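You operate a simulated robot arm through the tools that you are given. There is no shell and no other tool. Be economical: measure what you need, move in short steps, check, and stop when the job is done.

You run a simulated robot arm. Do the job below in one go: nothing can be reset, and whatever is moved stays where it is left.

## Task
The thread snapped: set the tension to 5, reset, slow the tacker to 2000, then press READY.
Fine: pattern, size and count stay as they are.

The check looks at the end state, three seconds after you hand in, the way a careful person would. Anything else that was tipped, shoved, dropped, spilled or broken makes it a failure.

## Robot
A 7-joint arm with a two-finger parallel gripper, fixed in place. Base frame: the origin is at the foot of the arm, x ahead of it, y to its left, z up; the work surface is at about z = 78. Units: cm, degrees, N and s.
With the tool pointing down near the work surface it reaches from about 38 to 90 cm from the base axis. Its first joint turns from -115.0 to 115.0 degrees. Payload 3.91 kg.
Tool frame: the origin (TCP) lies between the finger pads and is the grasp point; the fingertips stand 3 cm ahead of it; z points along the fingers, y is the line along which they close. The gripper opens to 11 cm. The fingers are 2 cm wide and 1 cm thick; the gripper's body (4.8 by 11.2 cm) begins 5.5 cm behind the TCP.
Orientation is told as [roll, pitch, yaw] about the base's x, y, z axes, in that order, counted from this pose: with the fingers straight down and closing along the base's y, the tool's x points along the base's -x, its y along +y and its z along -z.

## Interface
- The arm moves only by the tool apply_moves. Its argument "motion" is a list of rows, each a list of 3 entries, a list of its own where there are three numbers: the turn, a rotation vector about the base's x, y, z in units of 60 degrees (1.0 is 60 degrees), then the shift along the base's x, y, z in units of 400 mm (1.0 is 400 mm), then the gripper command, from -1 (fully open) to 1 (shut), values between in proportion. In form: [[[rx, ry, rz], [tx, ty, tz], grip], ...]. A call has 1 to 10 rows; each row is the pose to reach, as a shift and turn from the pose commanded when the call began. A call with a number of a shift or a turn outside -1 to 1 is refused whole. Each row takes 0.2 s and may step no farther than 5 cm and 8.6 degrees from the row before; otherwise, or with a gripper value out of range, the whole call is refused. A pose out of reach is approached as far as the arm can. The call stops where the force on the tool passes 40 N (or 10 N more than at its start, if that is more) or the arm is blocked; 0.2 s more then pass. The fingers move at their own pace (about 15.3 cm/s each) and stop on an object; they squeeze with about 27 N. The grip force told is the motor's: it shows also when the fingers shut on nothing. Time passes only in rows, and 0.2 s behind the last, so rows that repeat a pose let the fingers close. It gives the time, the measured TCP pose, the force on the tool (base axes), the opening and the grip force at its end, in the units of the frame above (readings bear some noise), with the torque about the TCP (base axes, N m) and any sound that the robot's microphone picked up.
- Cameras (640 x 400 px; columns grow to the right, rows downward): "scene" is fixed at [22, 50.14, 137.63]; the picture's right is [-0.84, -0.54, 0.00], its down [-0.15, 0.24, -0.96] and it looks along [0.52, -0.81, -0.28] (base axes); focal length 331 px, centre (320, 200). "wrist" rides on the gripper at [7.2, 1.7, -10.3] in the tool frame; the picture's right is [-0.23, 0.97, 0.00], its down [-0.76, -0.18, -0.62] and it looks along [-0.61, -0.14, 0.78] (tool axes); focal length 222 px, centre (320, 200).
- camera(camera): a new picture of that camera. No time passes.
- raise_lower(by): slides the trunk up (or, below 0, down) by that many cm; the arm rides with it, the base frame stays. It gives what a move gives, with no picture.
- pixel_to_xyz(camera, pixels): there is no depth. For up to 12 entries [column, row, z] of the newest picture of that camera ("zoom" is the newest enlarged one), the place [x, y] in the base frame at which the ray of that pixel passes the height z, good to about 0.2 cm. No time passes.
- close_up(camera, box): a new picture of the part [left, top, right, bottom] of that camera's present view, enlarged. No time passes.
- job_done(): hands the job in; it is judged then, once.

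Go step by step. Measure first, check grasps and placings, and put right what went wrong. The budget is 80 turns and 54 pictures, counting those below and the enlarged ones. Unless the task says otherwise, let go and move clear before handing in, and close with one line.

The tools are called after ">>>" as a command line: name --argument value ..., lists and objects as JSON in quotes. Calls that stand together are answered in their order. apply_moves: Moves the arm, as the interface text tells. Its arguments: {"type":"object","properties":{"motion":{"type":"array","items":{"type":"array"}}},"required":["motion"]} The other tools are called the same way: raise_lower (by) slides the trunk up or down; camera (camera) takes a picture; pixel_to_xyz (camera, pixels) gives the place at which the rays of pixels pass given heights; close_up (camera, box) takes an enlarged picture of a part of a camera's view; job_done () hands the job in.

At the start:

```text
clock: 0.0
tool_pos: [60.06, -29.1, 119.29]
tool_rot: [-0.1, 0.0, 0.0]
contact_force: [0.1, 1.0, -0.3]
torque: [-0.04, 0.01, -0.02]
finger_gap: 10.97
gripper_force: 0.0
trunk travel left (down, up): [-82.5, 16.5]
```

scene: 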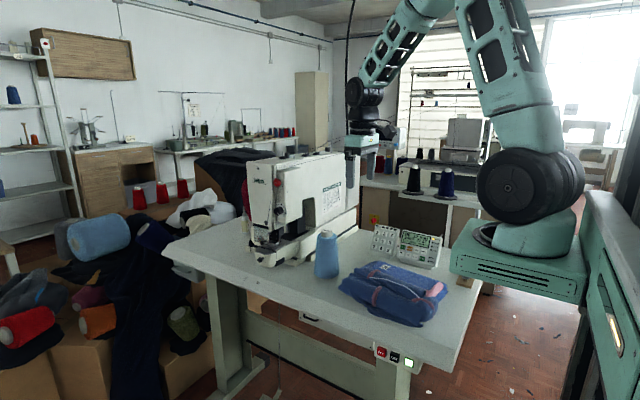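
wrist: 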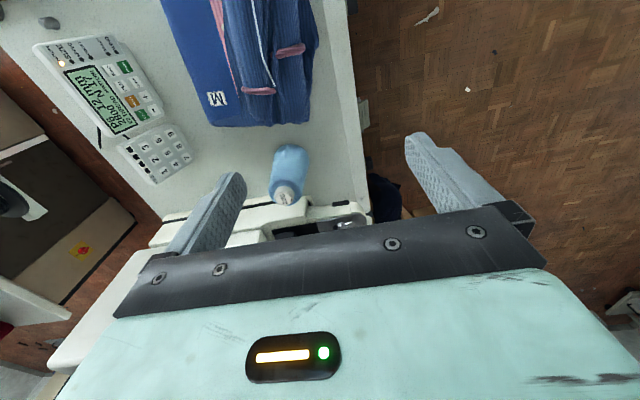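

The panel shows in the scene around (405,245) and in the wrist view around (105,100). I'll enlarge both to read it.

>>> close_up --camera "wrist" --box '[30, 20, 200, 190]'

>>> close_up --camera "scene" --box '[360, 215, 450, 275]'

>>> close_up --camera "scene" --box '[230, 140, 380, 280]'

```text
2.35 times, centred on (115, 105) of wrist
```

zoom: 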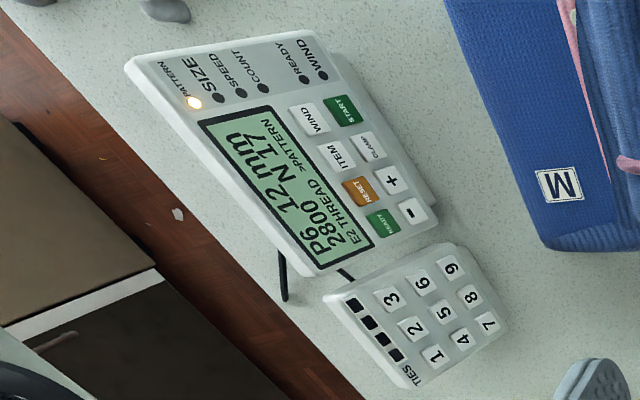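

```text
6.67 times, centred on (405, 245) of scene
```

zoom: 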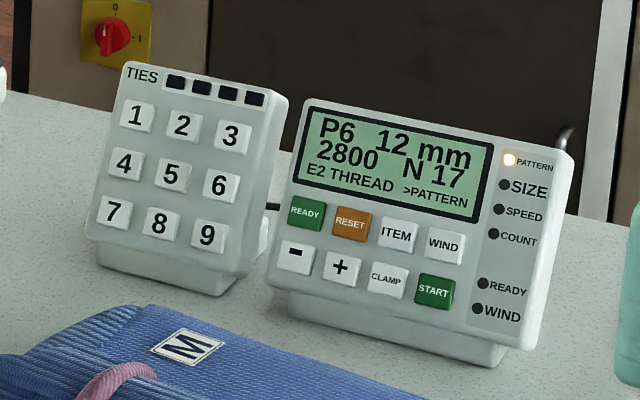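

```text
2.86 times, centred on (305, 210) of scene
```

zoom: 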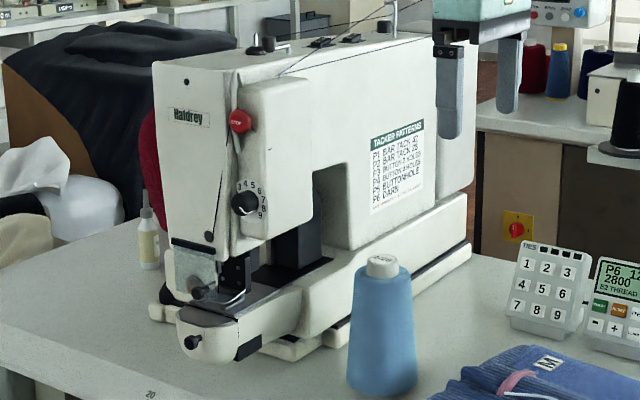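

The tension dial is on the machine head near scene (285,211), with a red stop button at (286,182). I'll zoom in on both.

>>> close_up --camera "scene" --box '[268, 190, 308, 230]'

>>> close_up --camera "scene" --box '[245, 165, 325, 270]'

```text
10.00 times, centred on (288, 210) of scene
```

zoom: 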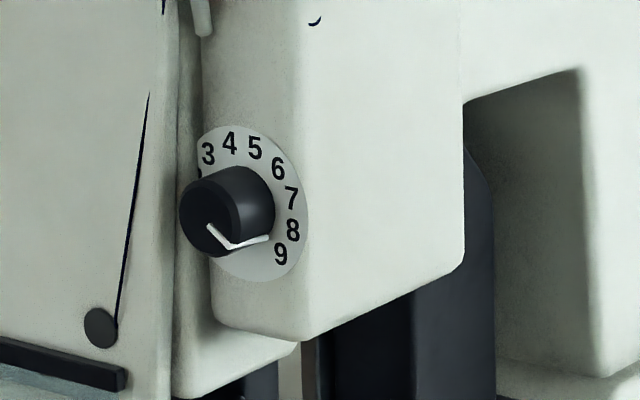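

```text
3.81 times, centred on (285, 218) of scene
```

zoom: 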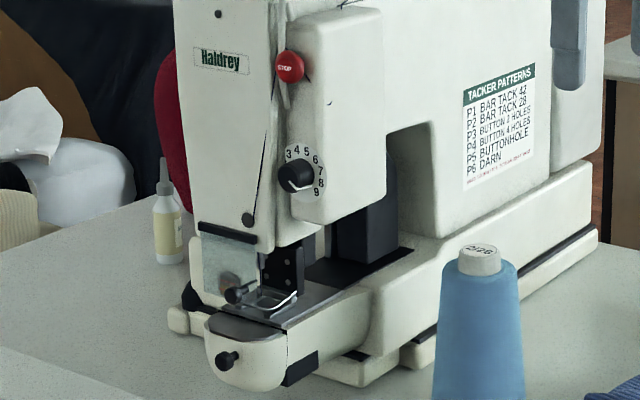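

The knob points roughly towards 9 or lower, and 5 is anticlockwise from there. I'll get the machine's geometry from points on the table, plus knob and panel points at guessed heights.

>>> pixel_to_xyz --camera "zoom" --pixels '[[360, 385, 78], [598, 255, 78], [240, 385, 80], [290, 176, 95], [290, 176, 100], [290, 176, 105], [290, 66, 105], [290, 66, 110], [290, 66, 115], [168, 262, 78]]'

>>> pixel_to_xyz --camera "scene" --pixels '[[375, 251, 78], [392, 257, 78], [400, 259, 78], [433, 267, 78], [326, 277, 78], [443, 280, 80], [343, 288, 78], [418, 325, 78]]'

>>> pixel_to_xyz --camera "wrist" --pixels '[[285, 195, 94], [215, 125, 84], [323, 125, 80], [125, 65, 84], [170, 182, 80], [33, 45, 84]]'

```text
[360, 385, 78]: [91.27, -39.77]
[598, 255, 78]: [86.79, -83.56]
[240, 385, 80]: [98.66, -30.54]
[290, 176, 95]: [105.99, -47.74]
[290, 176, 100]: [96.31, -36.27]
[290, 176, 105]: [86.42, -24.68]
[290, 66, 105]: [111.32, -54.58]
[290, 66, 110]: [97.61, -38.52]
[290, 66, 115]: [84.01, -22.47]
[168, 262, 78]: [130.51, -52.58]
```

```text
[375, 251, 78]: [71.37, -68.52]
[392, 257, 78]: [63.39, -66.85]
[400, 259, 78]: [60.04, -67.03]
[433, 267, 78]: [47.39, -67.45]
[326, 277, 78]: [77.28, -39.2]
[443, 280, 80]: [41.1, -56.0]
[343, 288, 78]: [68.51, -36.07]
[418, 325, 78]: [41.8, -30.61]
```

```text
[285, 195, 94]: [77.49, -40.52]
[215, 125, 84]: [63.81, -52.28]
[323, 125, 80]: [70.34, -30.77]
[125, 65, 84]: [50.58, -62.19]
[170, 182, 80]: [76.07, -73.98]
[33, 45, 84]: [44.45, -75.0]
```

The machine body runs along y with its nose facing +y, so the dial axis is along +y near (96,-36,100). I'll move to a spot in front of the nose and roll the tool to point along -y, then look with the wrist camera.

>>> apply_moves --motion '[[[-0.125, 0, 0], [0.06, 0.075, 0], -1], [[-0.25, 0, 0], [0.12, 0.15, 0], -1], [[-0.375, 0, 0], [0.18, 0.225, -0.03], -1], [[-0.5, 0, 0], [0.24, 0.3, -0.06], -1], [[-0.625, 0, 0], [0.3, 0.375, -0.1], -1], [[-0.75, 0, 0], [0.36, 0.45, -0.14], -1], [[-0.875, 0, 0], [0.42, 0.525, -0.18], -1], [[-1, 0, 0], [0.48, 0.55, -0.22], -1]]'

```text
clock: 1.8
tool_pos: [79.27, -7.03, 110.55]
tool_rot: [-60.0, -0.1, 0.0]
contact_force: [0.6, -0.5, 0.6]
torque: [0.05, -0.03, 0.01]
finger_gap: 11.01
gripper_force: 0.1
trunk travel left (down, up): [-82.5, 16.5]
```

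The arm reached the pose with no contact. I'll finish the roll to -90, move towards x=88, and look.

>>> apply_moves --motion '[[[-0.125, 0, 0], [0.05, 0, -0.05], -1], [[-0.25, 0, 0], [0.1, 0, -0.1], -1], [[-0.375, 0, 0], [0.15, 0, -0.15], -1], [[-0.5, 0, 0], [0.22, 0, -0.2], -1]]'

>>> camera --camera "wrist"

>>> camera --camera "scene"

```text
clock: 2.8
tool_pos: [86.11, -7.57, 103.1]
tool_rot: [-90.1, 0.0, 0.1]
contact_force: [-0.6, -0.6, -0.2]
torque: [0.03, -0.02, 0.01]
finger_gap: 11.02
gripper_force: 0.1
out of reach, approached as far as the arm can: row 4
trunk travel left (down, up): [-82.5, 16.5]
```

```text
46 pictures are left
```

wrist: 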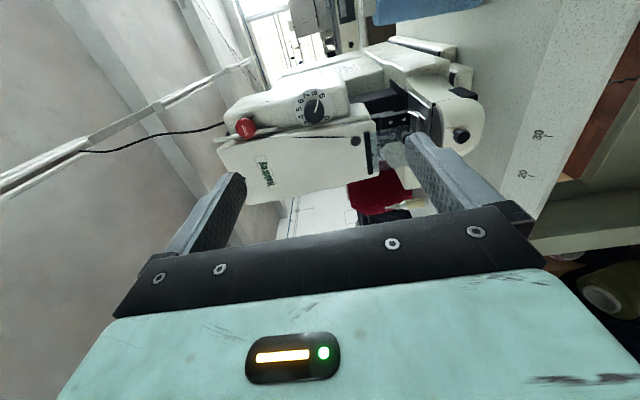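

```text
45 pictures are left
```

scene: 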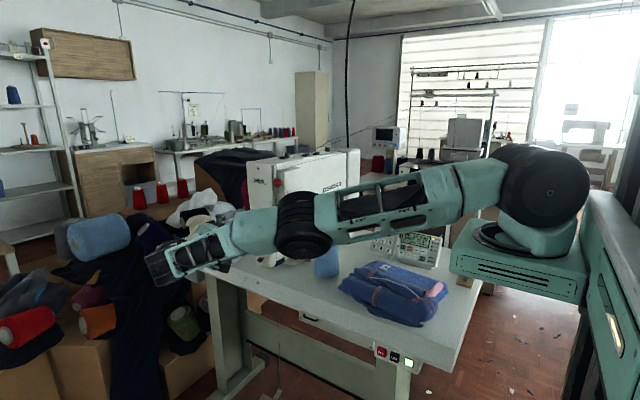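

The dial shows at wrist (314,106), and the arm is near its reach limit. I'll zoom in and triangulate it.

>>> close_up --camera "wrist" --box '[280, 80, 344, 130]'

>>> pixel_to_xyz --camera "wrist" --pixels '[[314, 106, 97], [314, 106, 99], [314, 106, 101], [247, 128, 108], [247, 128, 110], [247, 128, 112]]'

```text
8.00 times, centred on (312, 105) of wrist
```

zoom: 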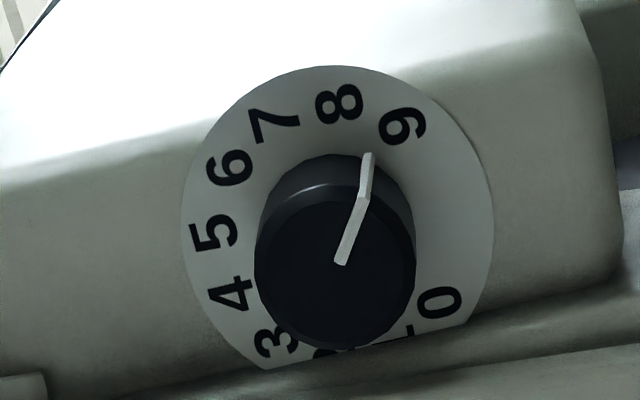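

```text
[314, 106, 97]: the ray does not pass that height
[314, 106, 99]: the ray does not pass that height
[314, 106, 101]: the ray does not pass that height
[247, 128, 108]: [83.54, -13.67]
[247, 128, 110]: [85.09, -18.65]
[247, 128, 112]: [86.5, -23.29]
```

Triangulating gives the knob front at about (87.6,-26.5,104.3), pointing near 8.7, with the axis along +y. I need about +111° about y. I'll gain reach by raising the TCP, then lowering the trunk.

>>> apply_moves --motion '[[[0, 0, 0], [-0.08, 0, 0.08], -0.4], [[0, 0, 0], [-0.15, 0, 0.17], -0.4], [[0, 0, 0], [-0.2, 0, 0.25], -0.4]]'

>>> raise_lower --by -15

```text
clock: 3.6
tool_pos: [77.99, -7.74, 112.82]
tool_rot: [-90.0, 0.0, 0.0]
contact_force: [0.6, -0.5, 0.1]
torque: [-0.04, 0.0, -0.05]
finger_gap: 7.69
gripper_force: 0.1
trunk travel left (down, up): [-82.5, 16.5]
```

```text
clock: 5.3
tool_pos: [78.05, -7.61, 97.9]
tool_rot: [-90.0, 0.0, -0.1]
contact_force: [0.0, -0.4, -0.5]
torque: [0.01, 0.01, 0.01]
finger_gap: 7.71
gripper_force: 0.2
trunk travel left (down, up): [-67.5, 31.5]
```

The trunk is down. I'll approach to (87,-14,104.3), in front of the knob, and look.

>>> apply_moves --motion '[[[0, 0, 0], [0.07, -0.04, 0.055], 0.09], [[0, 0, 0], [0.15, -0.1, 0.11], 0.09], [[0, 0, 0], [0.224, -0.16, 0.16], 0.09]]'

>>> camera --camera "wrist"

>>> close_up --camera "scene" --box '[235, 175, 325, 245]'

```text
clock: 6.2
tool_pos: [87.15, -14.03, 104.32]
tool_rot: [-90.0, 0.0, 0.0]
contact_force: [0.4, 0.8, 0.2]
torque: [0.04, 0.0, 0.01]
finger_gap: 5.0
gripper_force: 0.0
trunk travel left (down, up): [-67.5, 31.5]
```

```text
43 pictures are left
```

wrist: 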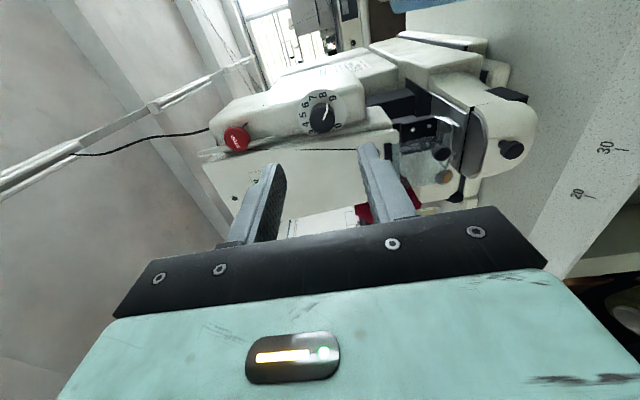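

```text
5.71 times, centred on (280, 210) of scene
```

zoom: 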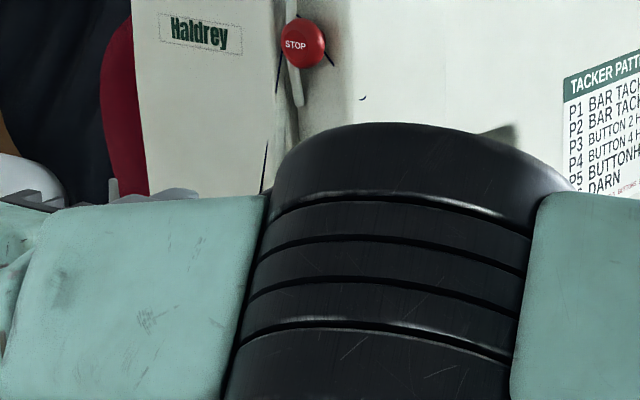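

The knob is at about wrist (322,118), so I'll zoom in for exact pixels.

>>> close_up --camera "wrist" --box '[280, 80, 360, 140]'

```text
6.67 times, centred on (320, 110) of wrist
```

zoom: 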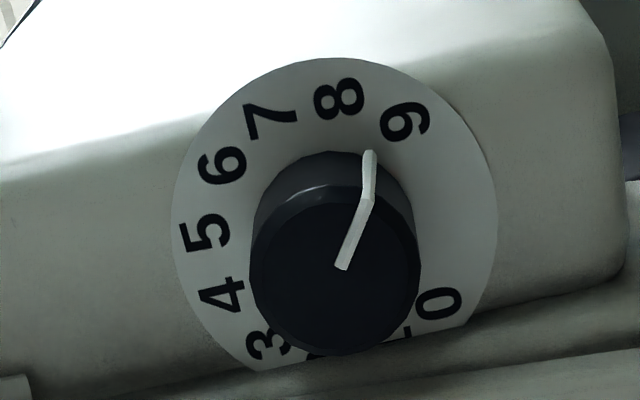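

Both views agree: the knob front centre is at (87.7,-26.6,104.25), with a diameter of 2.6 and sticking out about 2.4. I'll pre-rotate -28° about y, narrow the gap to 4, and advance until the fingertips straddle the knob at TCP y≈-25.

>>> apply_moves --motion '[[[0, -0.1167, 0], [0.0135, 0, 0], 0.24], [[0, -0.2333, 0], [0.0135, -0.02, 0], 0.24], [[0, -0.35, 0], [0.0135, -0.05, 0], 0.24], [[0, -0.4667, 0], [0.0135, -0.1, 0], 0.24], [[0, -0.4667, 0], [0.0135, -0.16, 0], 0.24], [[0, -0.4667, 0], [0.0135, -0.2, 0], 0.24]]'

>>> camera --camera "wrist"

```text
clock: 7.5
tool_pos: [87.38, -21.94, 104.48]
tool_rot: [-90.1, -28.1, 0.0]
contact_force: [0.0, 0.4, -0.1]
torque: [0.0, 0.02, 0.01]
finger_gap: 4.17
gripper_force: 0.1
trunk travel left (down, up): [-67.5, 31.5]
```

```text
40 pictures are left
```

wrist: 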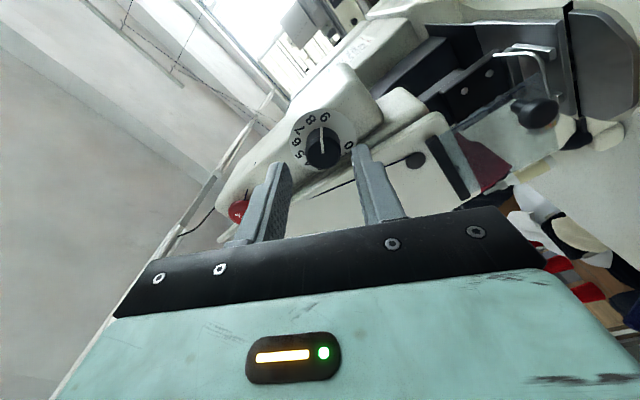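

The knob sits centred between the fingers at column 322. I'll advance 3 cm slowly, then shut the fingers.

>>> apply_moves --motion '[[[0, 0, 0], [0.004, -0.025, -0.003], 0.24], [[0, 0, 0], [0.004, -0.05, -0.003], 0.24], [[0, 0, 0], [0.004, -0.077, -0.003], 0.24]]'

>>> close_up --camera "wrist" --box '[220, 80, 420, 240]'

```text
clock: 8.2
tool_pos: [87.78, -23.13, 104.22]
tool_rot: [-89.6, -27.9, 0.4]
contact_force: [-9.2, 16.6, 3.0]
torque: [0.18, 0.08, -0.05]
finger_gap: 3.9
gripper_force: 0.1
trunk travel left (down, up): [-67.5, 31.5]
stopped in row 3: the force on the tool passed its limit at 51 N (the readings are from after the stop); the commanded pose is now the measured one
```

```text
2.50 times, centred on (320, 160) of wrist
```

zoom: 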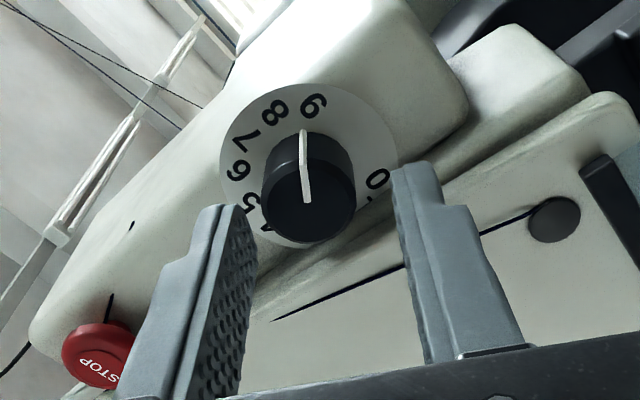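

The tool was stopped at 51 N with the fingertips at y≈-26.1. The lower finger (zoom 415,165) caught the raised Haldrey panel on the +x side. I'll back off, narrow the gap, offset the pads 0.6 cm away from the panel, and retry gently.

>>> apply_moves --motion '[[[0, 0, 0], [0, 0.04, 0], 0.38], [[0, 0, 0], [-0.0155, 0.04, -0.006], 0.38], [[0, 0, 0], [-0.0155, 0.04, -0.006], 0.38]]'

>>> close_up --camera "wrist" --box '[220, 80, 420, 240]'

>>> close_up --camera "scene" --box '[240, 170, 320, 230]'

```text
clock: 9.0
tool_pos: [87.25, -21.88, 103.73]
tool_rot: [-89.6, -28.0, 0.1]
contact_force: [0.0, 0.7, 0.1]
torque: [-0.07, 0.03, 0.0]
finger_gap: 3.4
gripper_force: 0.0
trunk travel left (down, up): [-67.5, 31.5]
```

```text
2.50 times, centred on (320, 160) of wrist
```

zoom: 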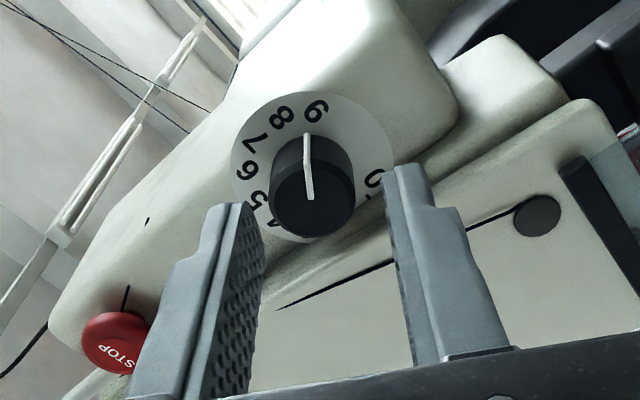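

```text
6.67 times, centred on (280, 200) of scene
```

zoom: 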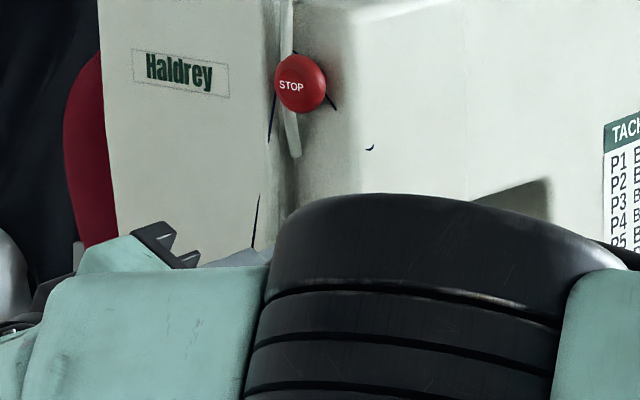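

The predicted tip position at knob depth is zoom (320,180) and the knob is at (312,200). The offset is as planned, with about 0.2 cm of sideways correction to make. I'll advance slowly.

>>> apply_moves --motion '[[[0, 0, 0], [-0.0024, -0.02, 0.0044], 0.38], [[0, 0, 0], [-0.0024, -0.035, 0.0044], 0.38], [[0, 0, 0], [-0.0024, -0.05, 0.0044], 0.38], [[0, 0, 0], [-0.0024, -0.063, 0.0044], 0.38], [[0, 0, 0], [-0.0024, -0.075, 0.0044], 0.38]]'

>>> close_up --camera "wrist" --box '[220, 80, 420, 240]'

```text
clock: 9.9
tool_pos: [87.23, -23.16, 103.88]
tool_rot: [-89.2, -27.8, 0.6]
contact_force: [-11.3, 17.6, 3.5]
torque: [0.18, 0.11, 0.0]
finger_gap: 3.04
gripper_force: 0.1
trunk travel left (down, up): [-67.5, 31.5]
stopped in row 4: the force on the tool passed its limit at 46 N (the readings are from after the stop); the commanded pose is now the measured one
```

```text
2.50 times, centred on (320, 160) of wrist
```

zoom: 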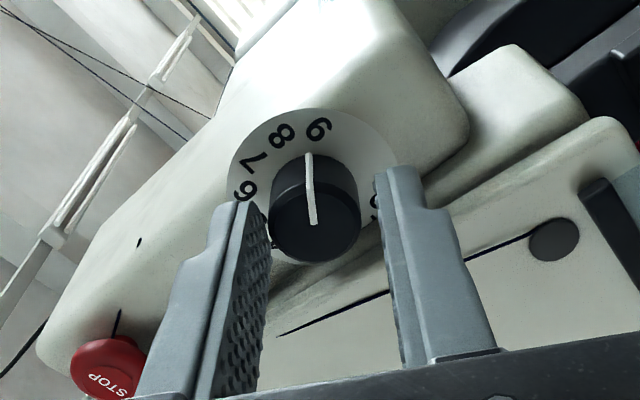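

It hit at the same depth again, so the panel edge sits right beside the knob (about +1.3 cm). I'll stay closer to vertical at φ=-18° so the lower finger clears it. Back off, rotate, and go in again with the gap at 3.3.

>>> apply_moves --motion '[[[0, 0, 0], [0, 0.04, 0], 0.4], [[-0.013, 0.08, -0.01], [-0.0043, 0.04, 0.005], 0.4], [[-0.013, 0.163, -0.01], [-0.0043, 0.04, 0.0093], 0.4], [[-0.013, 0.163, -0.01], [-0.0043, 0.02, 0.0093], 0.4], [[-0.013, 0.163, -0.01], [-0.0043, 0.0, 0.0093], 0.4], [[-0.013, 0.163, -0.01], [-0.0043, -0.012, 0.0093], 0.4], [[-0.013, 0.163, -0.01], [-0.0043, -0.024, 0.0093], 0.4], [[-0.013, 0.163, -0.01], [-0.0043, -0.036, 0.0093], 0.4], [[-0.013, 0.163, -0.01], [-0.0043, -0.046, 0.0093], 0.4]]'

>>> close_up --camera "wrist" --box '[220, 80, 420, 240]'

```text
clock: 11.9
tool_pos: [86.93, -24.83, 104.18]
tool_rot: [-90.1, -18.0, 0.2]
contact_force: [-12.5, 26.4, -2.4]
torque: [0.12, 0.1, -0.6]
finger_gap: 3.28
gripper_force: 0.0
trunk travel left (down, up): [-67.5, 31.5]
```

```text
2.50 times, centred on (320, 160) of wrist
```

zoom: 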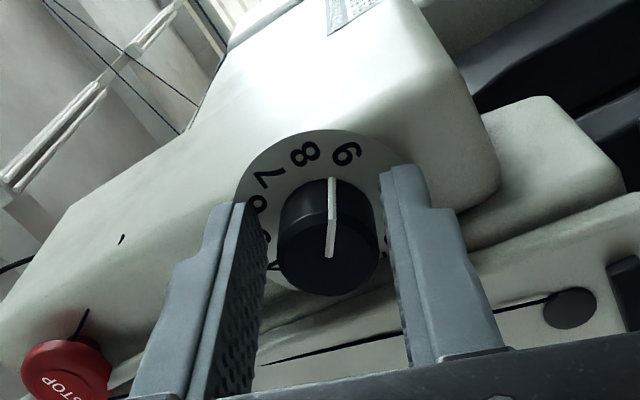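

The fingertips are now at y≈-27.8, about 1.2 cm past the knob front, with a 26 N light contact. I'll relax 0.3 cm and close on the knob.

>>> apply_moves --motion '[[[0, 0, 0], [0, 0.008, 0], 0.4], [[0, 0, 0], [0, 0.008, 0], 1], [[0, 0, 0], [0, 0.008, 0], 1], [[0, 0, 0], [0, 0.008, 0], 1]]'

```text
clock: 12.9
tool_pos: [87.08, -24.78, 104.07]
tool_rot: [-90.2, -18.2, 0.2]
contact_force: [-2.5, 22.6, -8.5]
torque: [0.07, -0.05, 0.97]
finger_gap: 2.53
gripper_force: 45.1
trunk travel left (down, up): [-67.5, 31.5]
```

The knob is gripped at a gap of 2.53. I'll turn +36° about y.

>>> apply_moves --motion '[[[0, 0.12, 0], [0, 0.012, 0.0015], 1], [[0, 0.24, 0], [-0.0005, 0.012, 0.003], 1], [[0, 0.36, 0], [-0.0005, 0.012, 0.0045], 1], [[0, 0.48, 0], [0, 0.012, 0.006], 1], [[0, 0.6, 0], [0, 0.012, 0.007], 1]]'

>>> close_up --camera "wrist" --box '[220, 80, 420, 240]'

```text
clock: 14.1
tool_pos: [87.02, -24.88, 104.42]
tool_rot: [-90.1, 18.1, 0.1]
contact_force: [11.4, -13.3, -8.9]
torque: [-0.02, 0.04, -0.57]
finger_gap: 2.53
gripper_force: 45.0
trunk travel left (down, up): [-67.5, 31.5]
```

```text
2.50 times, centred on (320, 160) of wrist
```

zoom: 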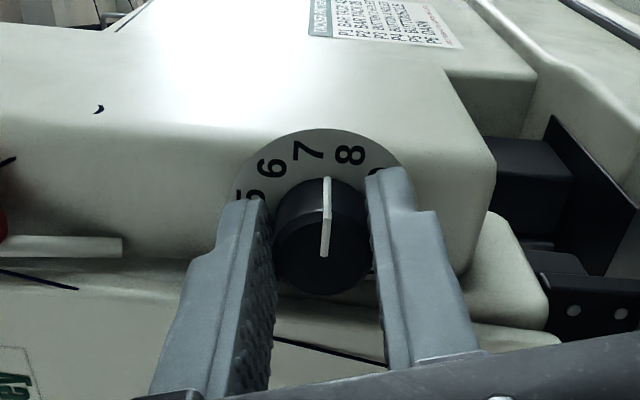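

The pointer moved with the grip to about 7.5. I'll open, rotate back, re-grip and turn again.

>>> apply_moves --motion '[[[0, 0, 0], [0, 0, 0], 0.4], [[0, 0, 0], [0, 0.003, 0], 0.4], [[0, -0.12, 0], [0, 0.003, -0.001], 0.4], [[0, -0.24, 0], [0, 0.003, -0.002], 0.4], [[0, -0.36, 0], [0, 0.003, -0.004], 0.4], [[0, -0.48, 0], [0, 0.003, -0.005], 0.4], [[0, -0.6, 0], [0, 0.003, -0.006], 0.4], [[0, -0.6, 0], [0, 0.003, -0.006], 1], [[0, -0.6, 0], [0, 0.003, -0.006], 1], [[0, -0.6, 0], [0, 0.003, -0.006], 1]]'

>>> close_up --camera "wrist" --box '[220, 80, 420, 240]'

```text
clock: 16.3
tool_pos: [87.07, -24.38, 104.07]
tool_rot: [-90.1, -18.1, 0.1]
contact_force: [-0.9, -0.1, -6.6]
torque: [0.01, 0.01, 0.43]
finger_gap: 2.52
gripper_force: 45.6
trunk travel left (down, up): [-67.5, 31.5]
```

```text
2.50 times, centred on (320, 160) of wrist
```

zoom: 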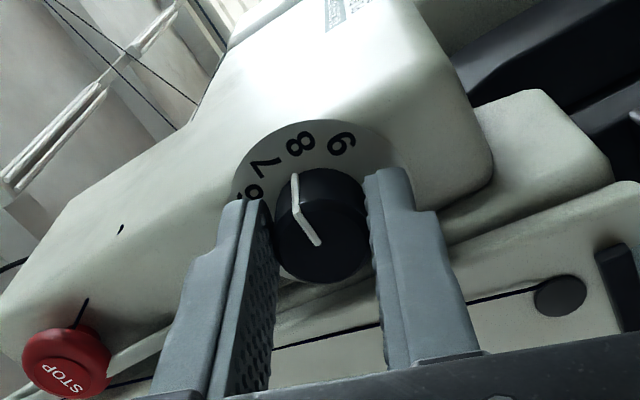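

The pointer held near 7.5. Second turn of +36°, then open, return and view.

>>> apply_moves --motion '[[[0, 0.12, 0], [0, 0.0, 0.0015], 1], [[0, 0.24, 0], [-0.0005, 0.0, 0.003], 1], [[0, 0.36, 0], [-0.0005, 0.0, 0.0045], 1], [[0, 0.48, 0], [0, 0.0, 0.006], 1], [[0, 0.6, 0], [0, 0.0, 0.007], 1]]'

>>> apply_moves --motion '[[[0, 0, 0], [0, 0, 0], 0.4], [[0, 0, 0], [0, 0.003, 0], 0.4], [[0, -0.12, 0], [0, 0.003, -0.001], 0.4], [[0, -0.24, 0], [0, 0.003, -0.002], 0.4], [[0, -0.36, 0], [0, 0.003, -0.004], 0.4], [[0, -0.48, 0], [0, 0.003, -0.005], 0.4], [[0, -0.6, 0], [0, 0.003, -0.006], 0.4], [[0, -0.6, 0], [0, 0.02, -0.006], 0.3], [[0, -0.6, 0], [0, 0.06, -0.006], 0.2], [[0, -0.6, 0], [0, 0.1, -0.006], 0]]'

>>> close_up --camera "wrist" --box '[260, 80, 380, 180]'

```text
clock: 17.5
tool_pos: [86.98, -24.34, 104.23]
tool_rot: [-90.0, 18.1, 0.2]
contact_force: [6.9, 5.6, -13.3]
torque: [0.32, 0.03, -0.47]
finger_gap: 2.54
gripper_force: 45.0
trunk travel left (down, up): [-67.5, 31.5]
```

```text
clock: 19.7
tool_pos: [87.09, -20.43, 104.14]
tool_rot: [-90.1, -18.1, 0.0]
contact_force: [0.2, -0.6, 0.3]
torque: [0.0, 0.01, 0.01]
finger_gap: 5.49
gripper_force: 0.0
trunk travel left (down, up): [-67.5, 31.5]
```

```text
4.00 times, centred on (320, 130) of wrist
```

zoom: 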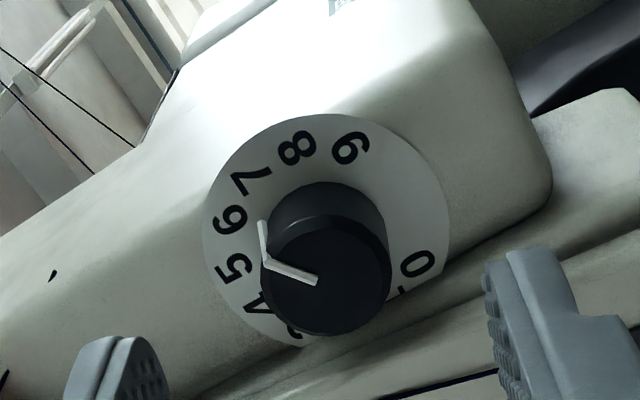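

The pointer is now at about 6.2. One more 36° turn should bring it close to 5, so I'll go back in and re-grip.

>>> apply_moves --motion '[[[0, 0, 0], [0, -0.04, 0], 0.2], [[0, 0, 0], [0, -0.06, 0], 0.4], [[0, 0, 0], [0, -0.075, 0], 0.4], [[0, 0, 0], [0, -0.088, 0], 0.4], [[0, 0, 0], [0, -0.1, 0], 0.4], [[0, 0, 0], [0, -0.1, 0], 1], [[0, 0, 0], [0, -0.1, 0], 1], [[0, 0, 0], [0, -0.1, 0], 1]]'

>>> apply_moves --motion '[[[0, 0.12, 0], [0, 0.0, 0.0015], 1], [[0, 0.24, 0], [-0.0005, 0.0, 0.003], 1], [[0, 0.36, 0], [-0.0005, 0.0, 0.0045], 1], [[0, 0.48, 0], [0, 0.0, 0.006], 1], [[0, 0.6, 0], [0, 0.0, 0.007], 1]]'

>>> apply_moves --motion '[[[0, 0, 0], [0, 0, 0], 0.4], [[0, 0, 0], [0, 0.003, 0], 0.4], [[0, 0, 0], [0, 0.02, 0], 0.4], [[0, -0.1, 0], [0, 0.04, 0], 0.2], [[0, -0.2, 0], [0, 0.08, 0], 0.2], [[0, -0.3, 0], [0, 0.12, 0], 0]]'

>>> close_up --camera "wrist" --box '[260, 80, 380, 180]'

```text
clock: 21.5
tool_pos: [87.1, -24.42, 104.08]
tool_rot: [-89.9, -17.9, 0.2]
contact_force: [-0.5, 3.3, -11.1]
torque: [0.19, 0.05, 0.51]
finger_gap: 2.52
gripper_force: 45.0
trunk travel left (down, up): [-67.5, 31.5]
```

```text
clock: 22.7
tool_pos: [87.06, -24.27, 104.38]
tool_rot: [-89.9, 18.1, 0.4]
contact_force: [5.8, 9.7, -23.0]
torque: [0.73, 0.03, 0.77]
finger_gap: 2.5
gripper_force: 45.8
trunk travel left (down, up): [-67.5, 31.5]
```

```text
clock: 24.1
tool_pos: [86.93, -19.69, 104.45]
tool_rot: [-90.1, -0.2, 0.1]
contact_force: [0.2, 0.7, 0.9]
torque: [0.01, 0.03, 0.0]
finger_gap: 5.5
gripper_force: 0.1
trunk travel left (down, up): [-67.5, 31.5]
```

```text
4.00 times, centred on (320, 130) of wrist
```

zoom: 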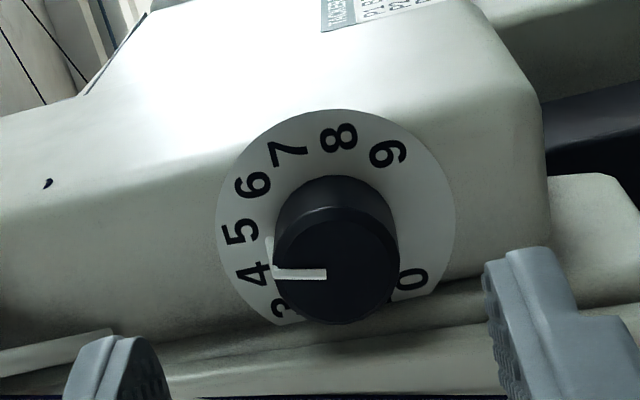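

The pointer looks very near 5. I'll zoom in tightly to measure the pointer line against the centre.

>>> close_up --camera "wrist" --box '[290, 115, 354, 165]'

>>> close_up --camera "scene" --box '[268, 190, 308, 230]'

```text
8.00 times, centred on (322, 140) of wrist
```

zoom: 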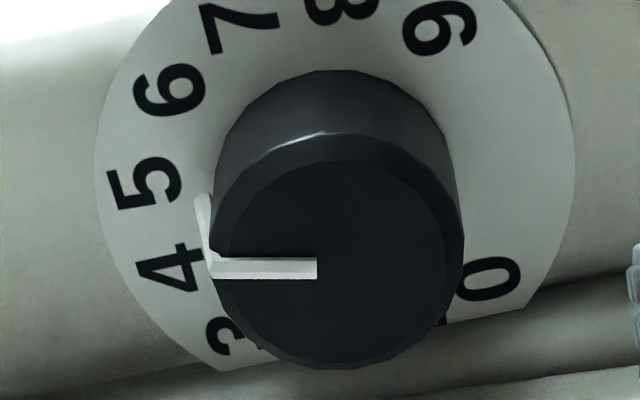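

```text
10.00 times, centred on (288, 210) of scene
```

zoom: 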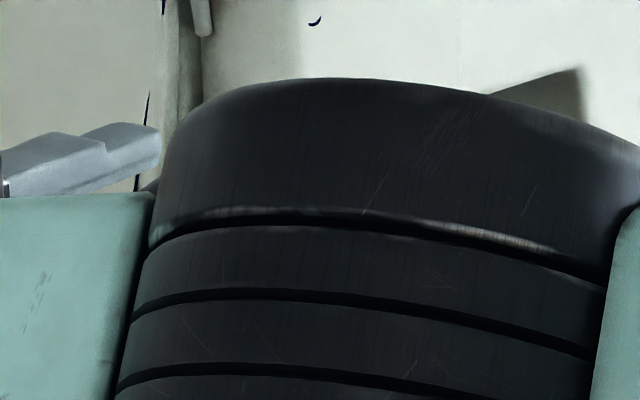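

The pointer line sits at 5 within about 2°, so tension is set. I'll retreat, roll the tool back down and head for the panel.

>>> apply_moves --motion '[[[0, 0, 0], [0, 0.1, 0], 0], [[0.12, 0, 0], [-0.05, 0.18, 0.05], 0.4], [[0.24, 0, 0], [-0.12, 0.24, 0.1], 1], [[0.36, 0, 0], [-0.19, 0.26, 0.16], 1], [[0.48, 0, 0], [-0.26, 0.26, 0.22], 1], [[0.6, 0, 0], [-0.33, 0.26, 0.28], 1], [[0.72, 0, 0], [-0.4, 0.26, 0.33], 1], [[0.84, 0, 0], [-0.48, 0.26, 0.35], 1], [[0.96, 0, 0], [-0.56, 0.24, 0.35], 1], [[1, 0, 0], [-0.62, 0.2, 0.35], 1]]'

>>> apply_moves --motion '[[[0.125, 0, 0], [0, -0.05, 0], 1], [[0.25, 0, 0], [-0.03, -0.12, 0], 1], [[0.375, 0, 0], [-0.06, -0.2, 0], 1], [[0.5, 0, 0], [-0.1, -0.3, 0], 1]]'

>>> apply_moves --motion '[[[0, 0, -0.125], [0, -0.05, 0], 1], [[0, 0, -0.25], [0, -0.12, 0], 1], [[0, 0, -0.375], [0, -0.19, 0], 1], [[0, 0, -0.5], [0, -0.26, 0], 1], [[0, 0, -0.625], [0, -0.33, 0], 1], [[0, 0, -0.75], [0, -0.4, 0], 1], [[0, 0, -0.875], [0, -0.48, 0], 1], [[0, 0, -1], [0, -0.54, 0], 1]]'

```text
clock: 26.3
tool_pos: [61.99, -11.49, 118.47]
tool_rot: [-30.1, -0.1, 0.0]
contact_force: [0.6, 0.4, 0.7]
torque: [-0.04, 0.01, -0.03]
finger_gap: 0.02
gripper_force: 27.0
trunk travel left (down, up): [-67.5, 31.5]
```

```text
clock: 27.3
tool_pos: [58.24, -23.53, 118.47]
tool_rot: [-0.1, -0.2, -0.1]
contact_force: [-0.2, 0.3, 0.4]
torque: [0.0, 0.04, 0.01]
finger_gap: 0.0
gripper_force: 26.7
trunk travel left (down, up): [-67.5, 31.5]
```

```text
clock: 29.1
tool_pos: [57.96, -45.06, 118.6]
tool_rot: [0.0, 0.0, -60.2]
contact_force: [-1.4, 0.9, -0.5]
torque: [-0.02, -0.02, 0.01]
finger_gap: 0.0
gripper_force: 27.4
trunk travel left (down, up): [-67.5, 31.5]
```

I'll finish the yaw to -90 and descend to a viewing pose at about (57,-48,105).

>>> apply_moves --motion '[[[0, 0, -0.125], [0, -0.02, -0.1], 1], [[0, 0, -0.25], [0, -0.04, -0.18], 1], [[0, 0, -0.375], [0, -0.06, -0.26], 1], [[0, 0, -0.5], [0, -0.075, -0.34], 1]]'

>>> camera --camera "wrist"

>>> close_up --camera "scene" --box '[262, 185, 312, 235]'

```text
clock: 30.1
tool_pos: [57.92, -48.53, 105.33]
tool_rot: [0.1, -0.1, -90.3]
contact_force: [-0.6, 0.6, -0.6]
torque: [-0.01, -0.01, -0.04]
finger_gap: 0.0
gripper_force: 26.8
trunk travel left (down, up): [-67.5, 31.5]
```

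```text
28 pictures are left
```

wrist: 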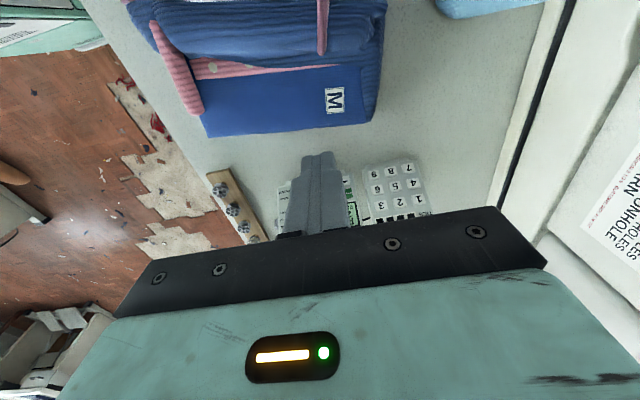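

```text
8.00 times, centred on (287, 210) of scene
```

zoom: 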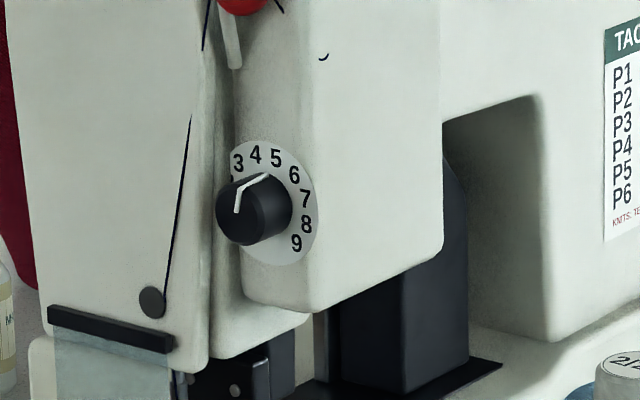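

The scene view confirms the dial pointer is at 5. In the wrist view the fingers hide the panel, so I'll move to y=-63 to see it.

>>> apply_moves --motion '[[[0, 0, 0], [0, -0.1, 0], 1], [[0, 0, 0], [0, -0.2, 0], 1], [[0, 0, 0], [0, -0.3, 0], 1], [[0, 0, 0], [0, -0.37, 0], 1]]'

>>> close_up --camera "wrist" --box '[220, 60, 420, 185]'

>>> close_up --camera "scene" --box '[360, 215, 450, 275]'

```text
clock: 31.1
tool_pos: [58.43, -63.13, 104.93]
tool_rot: [-0.1, -0.1, -90.2]
contact_force: [0.6, 0.3, 0.4]
torque: [-0.02, 0.02, -0.01]
finger_gap: 0.0
gripper_force: 26.8
trunk travel left (down, up): [-67.5, 31.5]
```

```text
3.20 times, centred on (320, 122) of wrist
```

zoom: 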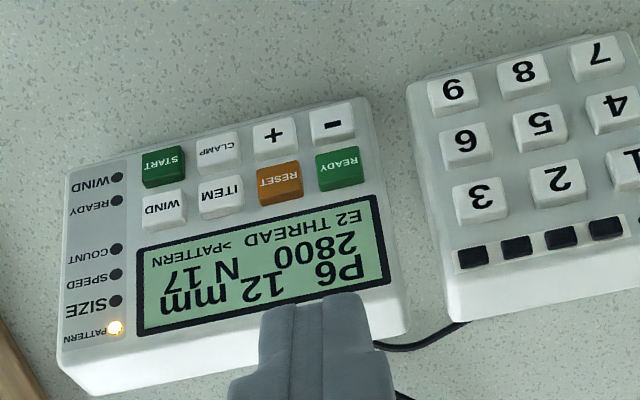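

```text
6.67 times, centred on (405, 245) of scene
```

zoom: 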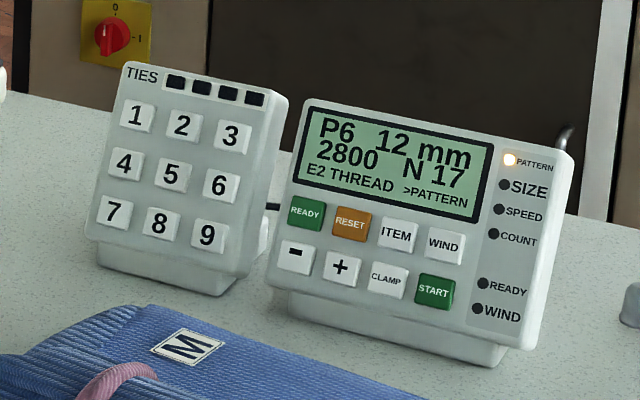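

The panel is clear now: E2 THREAD, item at PATTERN. I'll triangulate the buttons with both cameras.

>>> pixel_to_xyz --camera "wrist" --pixels '[[306.9, 117.3, 83], [306.9, 117.3, 86], [325.6, 112, 83], [325.6, 112, 86], [270.6, 111.4, 83], [270.6, 111.4, 86], [323.75, 97.6, 83], [323.75, 97.6, 86], [289.4, 120.4, 83], [289.4, 120.4, 86], [342, 160, 83], [342, 160, 86]]'

>>> pixel_to_xyz --camera "zoom" --pixels '[[351, 223, 83], [351, 223, 86], [306, 213, 83], [306, 213, 86], [435, 291, 83], [435, 291, 86], [295, 257, 83], [295, 257, 86], [397, 234, 83], [397, 234, 86]]'

```text
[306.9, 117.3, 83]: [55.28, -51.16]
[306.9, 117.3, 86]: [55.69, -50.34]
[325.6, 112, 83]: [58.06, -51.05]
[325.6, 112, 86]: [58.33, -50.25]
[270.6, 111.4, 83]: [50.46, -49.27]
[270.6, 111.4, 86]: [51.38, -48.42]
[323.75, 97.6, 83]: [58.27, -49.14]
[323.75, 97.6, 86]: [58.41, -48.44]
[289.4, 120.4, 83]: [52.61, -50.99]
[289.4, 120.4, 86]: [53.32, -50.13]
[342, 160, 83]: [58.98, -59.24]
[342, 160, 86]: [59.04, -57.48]
```

```text
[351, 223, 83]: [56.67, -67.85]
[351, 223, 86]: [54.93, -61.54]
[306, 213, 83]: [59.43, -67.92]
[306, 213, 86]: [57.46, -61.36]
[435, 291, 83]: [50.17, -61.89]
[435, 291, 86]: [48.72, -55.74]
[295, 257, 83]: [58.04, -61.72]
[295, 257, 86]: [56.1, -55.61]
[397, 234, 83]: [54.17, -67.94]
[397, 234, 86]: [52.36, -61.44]
```

Triangulated button centres:

| Button | Position |
|---|---|
| RESET | (56.0,-65.3,84.2) |
| READY | (58.7,-65.2,84.2) |
| minus | (58.75,-63.9,81.9) |
| ITEM | (53.45,-65.1,84.3) |

The face tilts about 57°, with its normal near (0,.84,.55). I'll swing to yaw +90 so the camera stays above, then tilt.

>>> apply_moves --motion '[[[0, 0, 0.125], [0, 0.06, 0], 1], [[0, 0, 0.25], [0, 0.12, 0], 1], [[0, 0, 0.375], [0, 0.2, 0], 1], [[0, 0, 0.5], [0, 0.25, 0], 1], [[0, 0, 0.625], [0, 0.25, 0], 1], [[0, 0, 0.75], [0, 0.25, 0], 1], [[0, 0, 0.875], [0, 0.25, 0], 1], [[0, 0, 1], [0, 0.25, 0], 1]]'

>>> apply_moves --motion '[[[0, 0, 0.125], [0, 0, 0], 1], [[0, 0, 0.25], [0, 0, 0], 1], [[0, 0, 0.375], [0, 0, 0], 1], [[0, 0, 0.5], [0, 0, 0], 1], [[0, 0, 0.625], [0, 0, 0], 1], [[0, 0, 0.75], [0, 0, 0], 1], [[0, 0, 0.875], [0, 0, 0], 1], [[0, 0, 1], [0, 0, 0], 1]]'

>>> apply_moves --motion '[[[0, 0, 0.125], [0, 0, 0], 1], [[0, 0, 0.25], [0, 0, 0], 1], [[0, 0, 0.375], [0, 0, 0], 1], [[0, 0, 0.5], [0, 0, 0], 1], [[0, 0, 0.625], [0, 0, 0], 1], [[0, 0, 0.75], [0, 0, 0], 1], [[0, 0, 0.875], [0, 0, 0], 1], [[0, 0, 1], [0, 0, 0], 1]]'

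```text
clock: 32.9
tool_pos: [58.2, -53.14, 105.0]
tool_rot: [0.0, -0.1, -29.9]
contact_force: [-0.2, -0.3, 0.7]
torque: [-0.03, -0.03, 0.01]
finger_gap: 0.0
gripper_force: 26.7
trunk travel left (down, up): [-67.5, 31.5]
```

```text
clock: 34.7
tool_pos: [58.29, -53.09, 104.86]
tool_rot: [-0.1, -0.1, 30.1]
contact_force: [0.3, -0.8, 0.3]
torque: [0.02, 0.01, -0.02]
finger_gap: 0.01
gripper_force: 26.9
trunk travel left (down, up): [-67.5, 31.5]
```

```text
clock: 36.5
tool_pos: [58.15, -53.12, 104.95]
tool_rot: [0.0, -0.1, 90.0]
contact_force: [0.1, -0.6, 0.0]
torque: [-0.01, 0.0, 0.02]
finger_gap: 0.0
gripper_force: 26.7
trunk travel left (down, up): [-67.5, 31.5]
```

Now I'll tilt by -57° while moving to a standoff in front of RESET.

>>> apply_moves --motion '[[[-0.119, 0, 0], [0, 0, 0], 1], [[-0.238, 0, 0], [-0.01, 0, 0], 1], [[-0.356, 0, 0], [-0.02, 0, -0.02], 1], [[-0.475, 0, 0], [-0.03, 0, -0.06], 1], [[-0.594, 0, 0], [-0.04, -0.02, -0.1], 1], [[-0.713, 0, 0], [-0.05, -0.05, -0.15], 1], [[-0.83, 0, 0], [-0.053, -0.08, -0.21], 1], [[-0.95, 0, 0], [-0.053, -0.11, -0.29], 1]]'

>>> camera --camera "wrist"

>>> camera --camera "scene"

```text
clock: 38.3
tool_pos: [55.93, -57.28, 93.31]
tool_rot: [-0.3, 57.0, 89.6]
contact_force: [-0.1, 0.3, 0.5]
torque: [0.04, -0.02, 0.02]
finger_gap: 0.0
gripper_force: 27.4
trunk travel left (down, up): [-67.5, 31.5]
```

```text
24 pictures are left
```

wrist: 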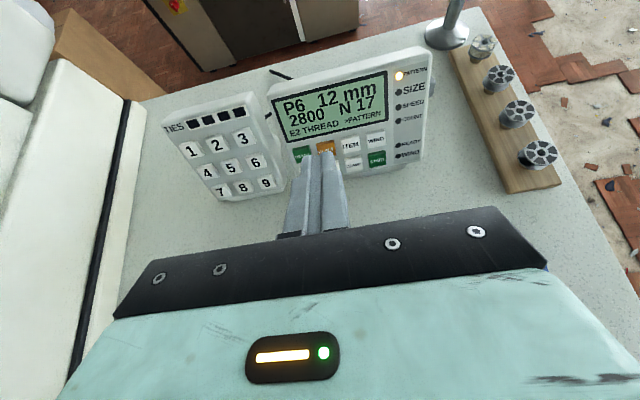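

```text
23 pictures are left
```

scene: 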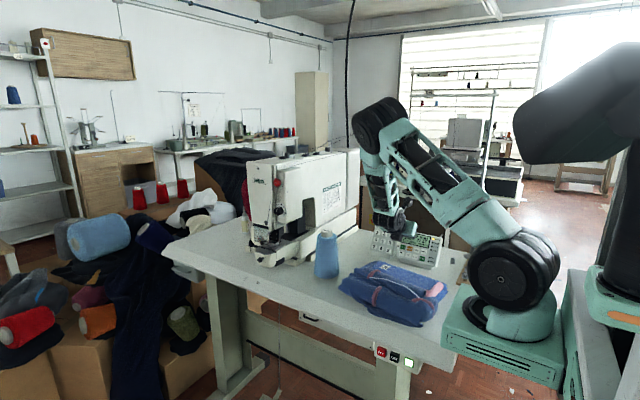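

The view is good. I'll cross-check the button positions from this pose.

>>> close_up --camera "wrist" --box '[260, 50, 440, 170]'

>>> pixel_to_xyz --camera "wrist" --pixels '[[326, 149, 84.2], [350, 144, 84.2], [303, 155, 84.2], [377, 159, 82], [376, 138, 84.2]]'

```text
3.33 times, centred on (350, 110) of wrist
```

zoom: 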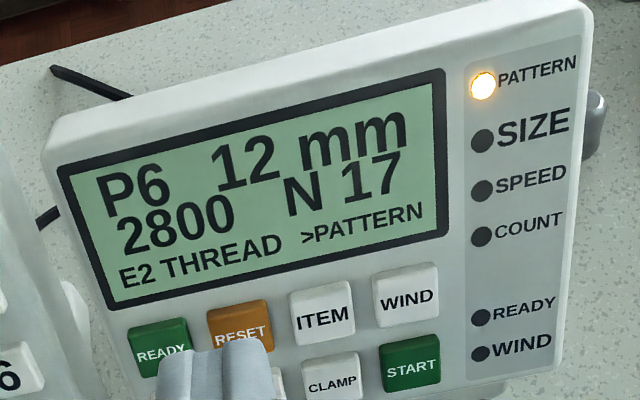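

```text
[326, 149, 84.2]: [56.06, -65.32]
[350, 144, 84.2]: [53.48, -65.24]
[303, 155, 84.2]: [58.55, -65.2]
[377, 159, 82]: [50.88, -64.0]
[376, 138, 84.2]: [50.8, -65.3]
```

The positions agree within 0.2 cm. I'll move to a standoff 2 cm off RESET, then press along the normal.

>>> apply_moves --motion '[[[0, 0, 0], [0.001, -0.03, -0.055], 1], [[0, 0, 0], [0.002, -0.06, -0.11], 1], [[0, 0, 0], [0.003, -0.095, -0.16], 1]]'

>>> apply_moves --motion '[[[0, 0, 0], [0, -0.021, -0.0136], 1], [[0, 0, 0], [0, -0.0315, -0.0204], 1], [[0, 0, 0], [0, -0.042, -0.0272], 1], [[0, 0, 0], [0, -0.048, -0.031], 1], [[0, 0, 0], [0, -0.021, -0.0136], 1], [[0, 0, 0], [0, 0, 0], 1]]'

>>> close_up --camera "wrist" --box '[260, 30, 440, 170]'

```text
clock: 39.1
tool_pos: [56.08, -61.16, 86.84]
tool_rot: [-0.3, 56.8, 89.7]
contact_force: [-0.4, 0.2, 0.1]
torque: [0.0, -0.02, 0.02]
finger_gap: 0.0
gripper_force: 27.2
trunk travel left (down, up): [-67.5, 31.5]
```

```text
clock: 40.5
tool_pos: [56.29, -61.34, 87.19]
tool_rot: [-0.3, 57.0, 89.8]
contact_force: [0.4, -1.0, -0.5]
torque: [-0.02, 0.02, 0.0]
finger_gap: 0.01
gripper_force: 27.4
trunk travel left (down, up): [-67.5, 31.5]
heard: click
```

```text
2.86 times, centred on (350, 100) of wrist
```

zoom: 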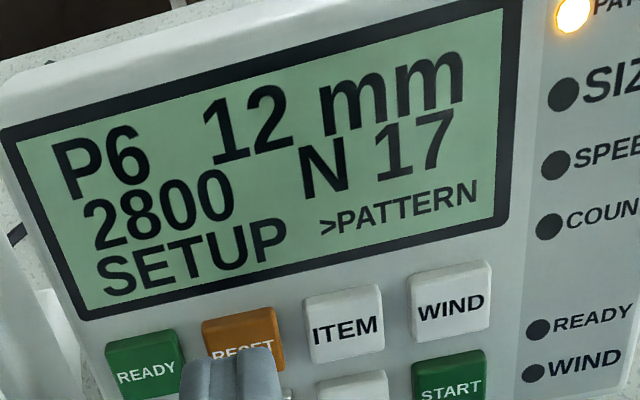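

RESET worked (screen shows SETUP). Next I'll move to ITEM and press twice to reach SPEED.

>>> apply_moves --motion '[[[0, 0, 0], [-0.064, 0, 0], 1], [[0, 0, 0], [-0.064, -0.021, -0.0136], 1], [[0, 0, 0], [-0.064, -0.0315, -0.0204], 1], [[0, 0, 0], [-0.064, -0.042, -0.0272], 1], [[0, 0, 0], [-0.064, -0.048, -0.031], 1], [[0, 0, 0], [-0.064, -0.021, -0.0136], 1], [[0, 0, 0], [-0.064, 0, 0], 1]]'

>>> apply_moves --motion '[[[0, 0, 0], [0, -0.021, -0.0136], 1], [[0, 0, 0], [0, -0.0315, -0.0204], 1], [[0, 0, 0], [0, -0.042, -0.0272], 1], [[0, 0, 0], [0, -0.048, -0.031], 1], [[0, 0, 0], [0, -0.021, -0.0136], 1], [[0, 0, 0], [0, 0, 0], 1]]'

>>> close_up --camera "wrist" --box '[230, 30, 410, 170]'

```text
clock: 42.1
tool_pos: [53.68, -61.21, 86.9]
tool_rot: [-0.3, 56.9, 89.8]
contact_force: [-0.4, -0.1, -0.3]
torque: [-0.03, 0.02, -0.02]
finger_gap: 0.0
gripper_force: 27.6
trunk travel left (down, up): [-67.5, 31.5]
heard: click
```

```text
clock: 43.5
tool_pos: [53.79, -61.29, 86.8]
tool_rot: [-0.2, 56.9, 89.8]
contact_force: [-0.5, -0.3, 0.2]
torque: [0.05, -0.01, -0.01]
finger_gap: 0.0
gripper_force: 26.8
trunk travel left (down, up): [-67.5, 31.5]
heard: click
```

```text
2.86 times, centred on (320, 100) of wrist
```

zoom: 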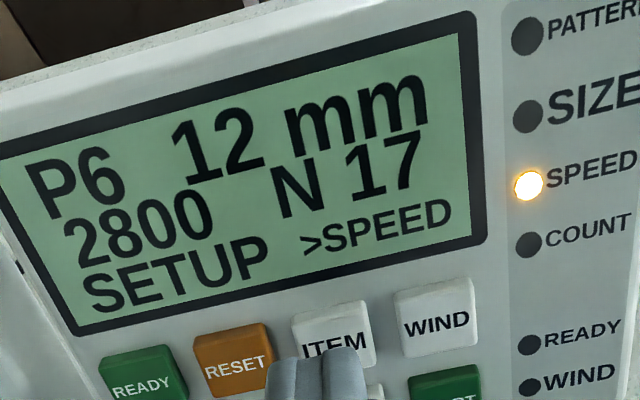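

SPEED is selected at 2800. I'll move to minus and press once to learn the step size.

>>> apply_moves --motion '[[[0, 0, 0], [0.065, 0.017, -0.028], 1], [[0, 0, 0], [0.13, 0.034, -0.0575], 1], [[0, 0, 0], [0.13, 0.013, -0.0711], 1], [[0, 0, 0], [0.13, 0.0025, -0.0779], 1], [[0, 0, 0], [0.13, -0.008, -0.0847], 1], [[0, 0, 0], [0.13, -0.014, -0.0885], 1], [[0, 0, 0], [0.13, 0.013, -0.0711], 1], [[0, 0, 0], [0.13, 0.034, -0.0575], 1]]'

>>> close_up --camera "wrist" --box '[260, 20, 440, 160]'

```text
clock: 45.3
tool_pos: [58.95, -60.05, 84.7]
tool_rot: [-0.3, 57.0, 89.7]
contact_force: [0.4, -0.7, -0.9]
torque: [-0.04, 0.01, 0.01]
finger_gap: 0.0
gripper_force: 27.2
trunk travel left (down, up): [-67.5, 31.5]
heard: click
```

```text
2.86 times, centred on (350, 90) of wrist
```

zoom: 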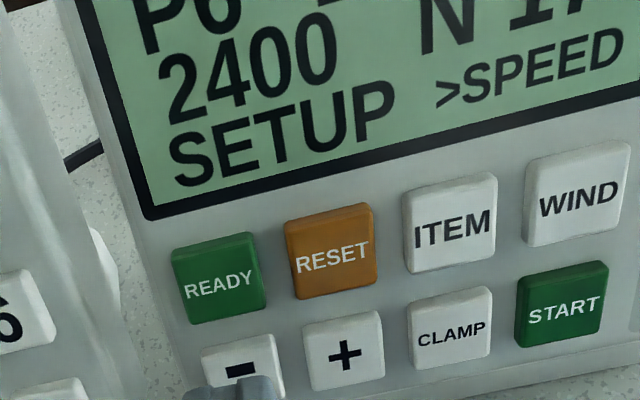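

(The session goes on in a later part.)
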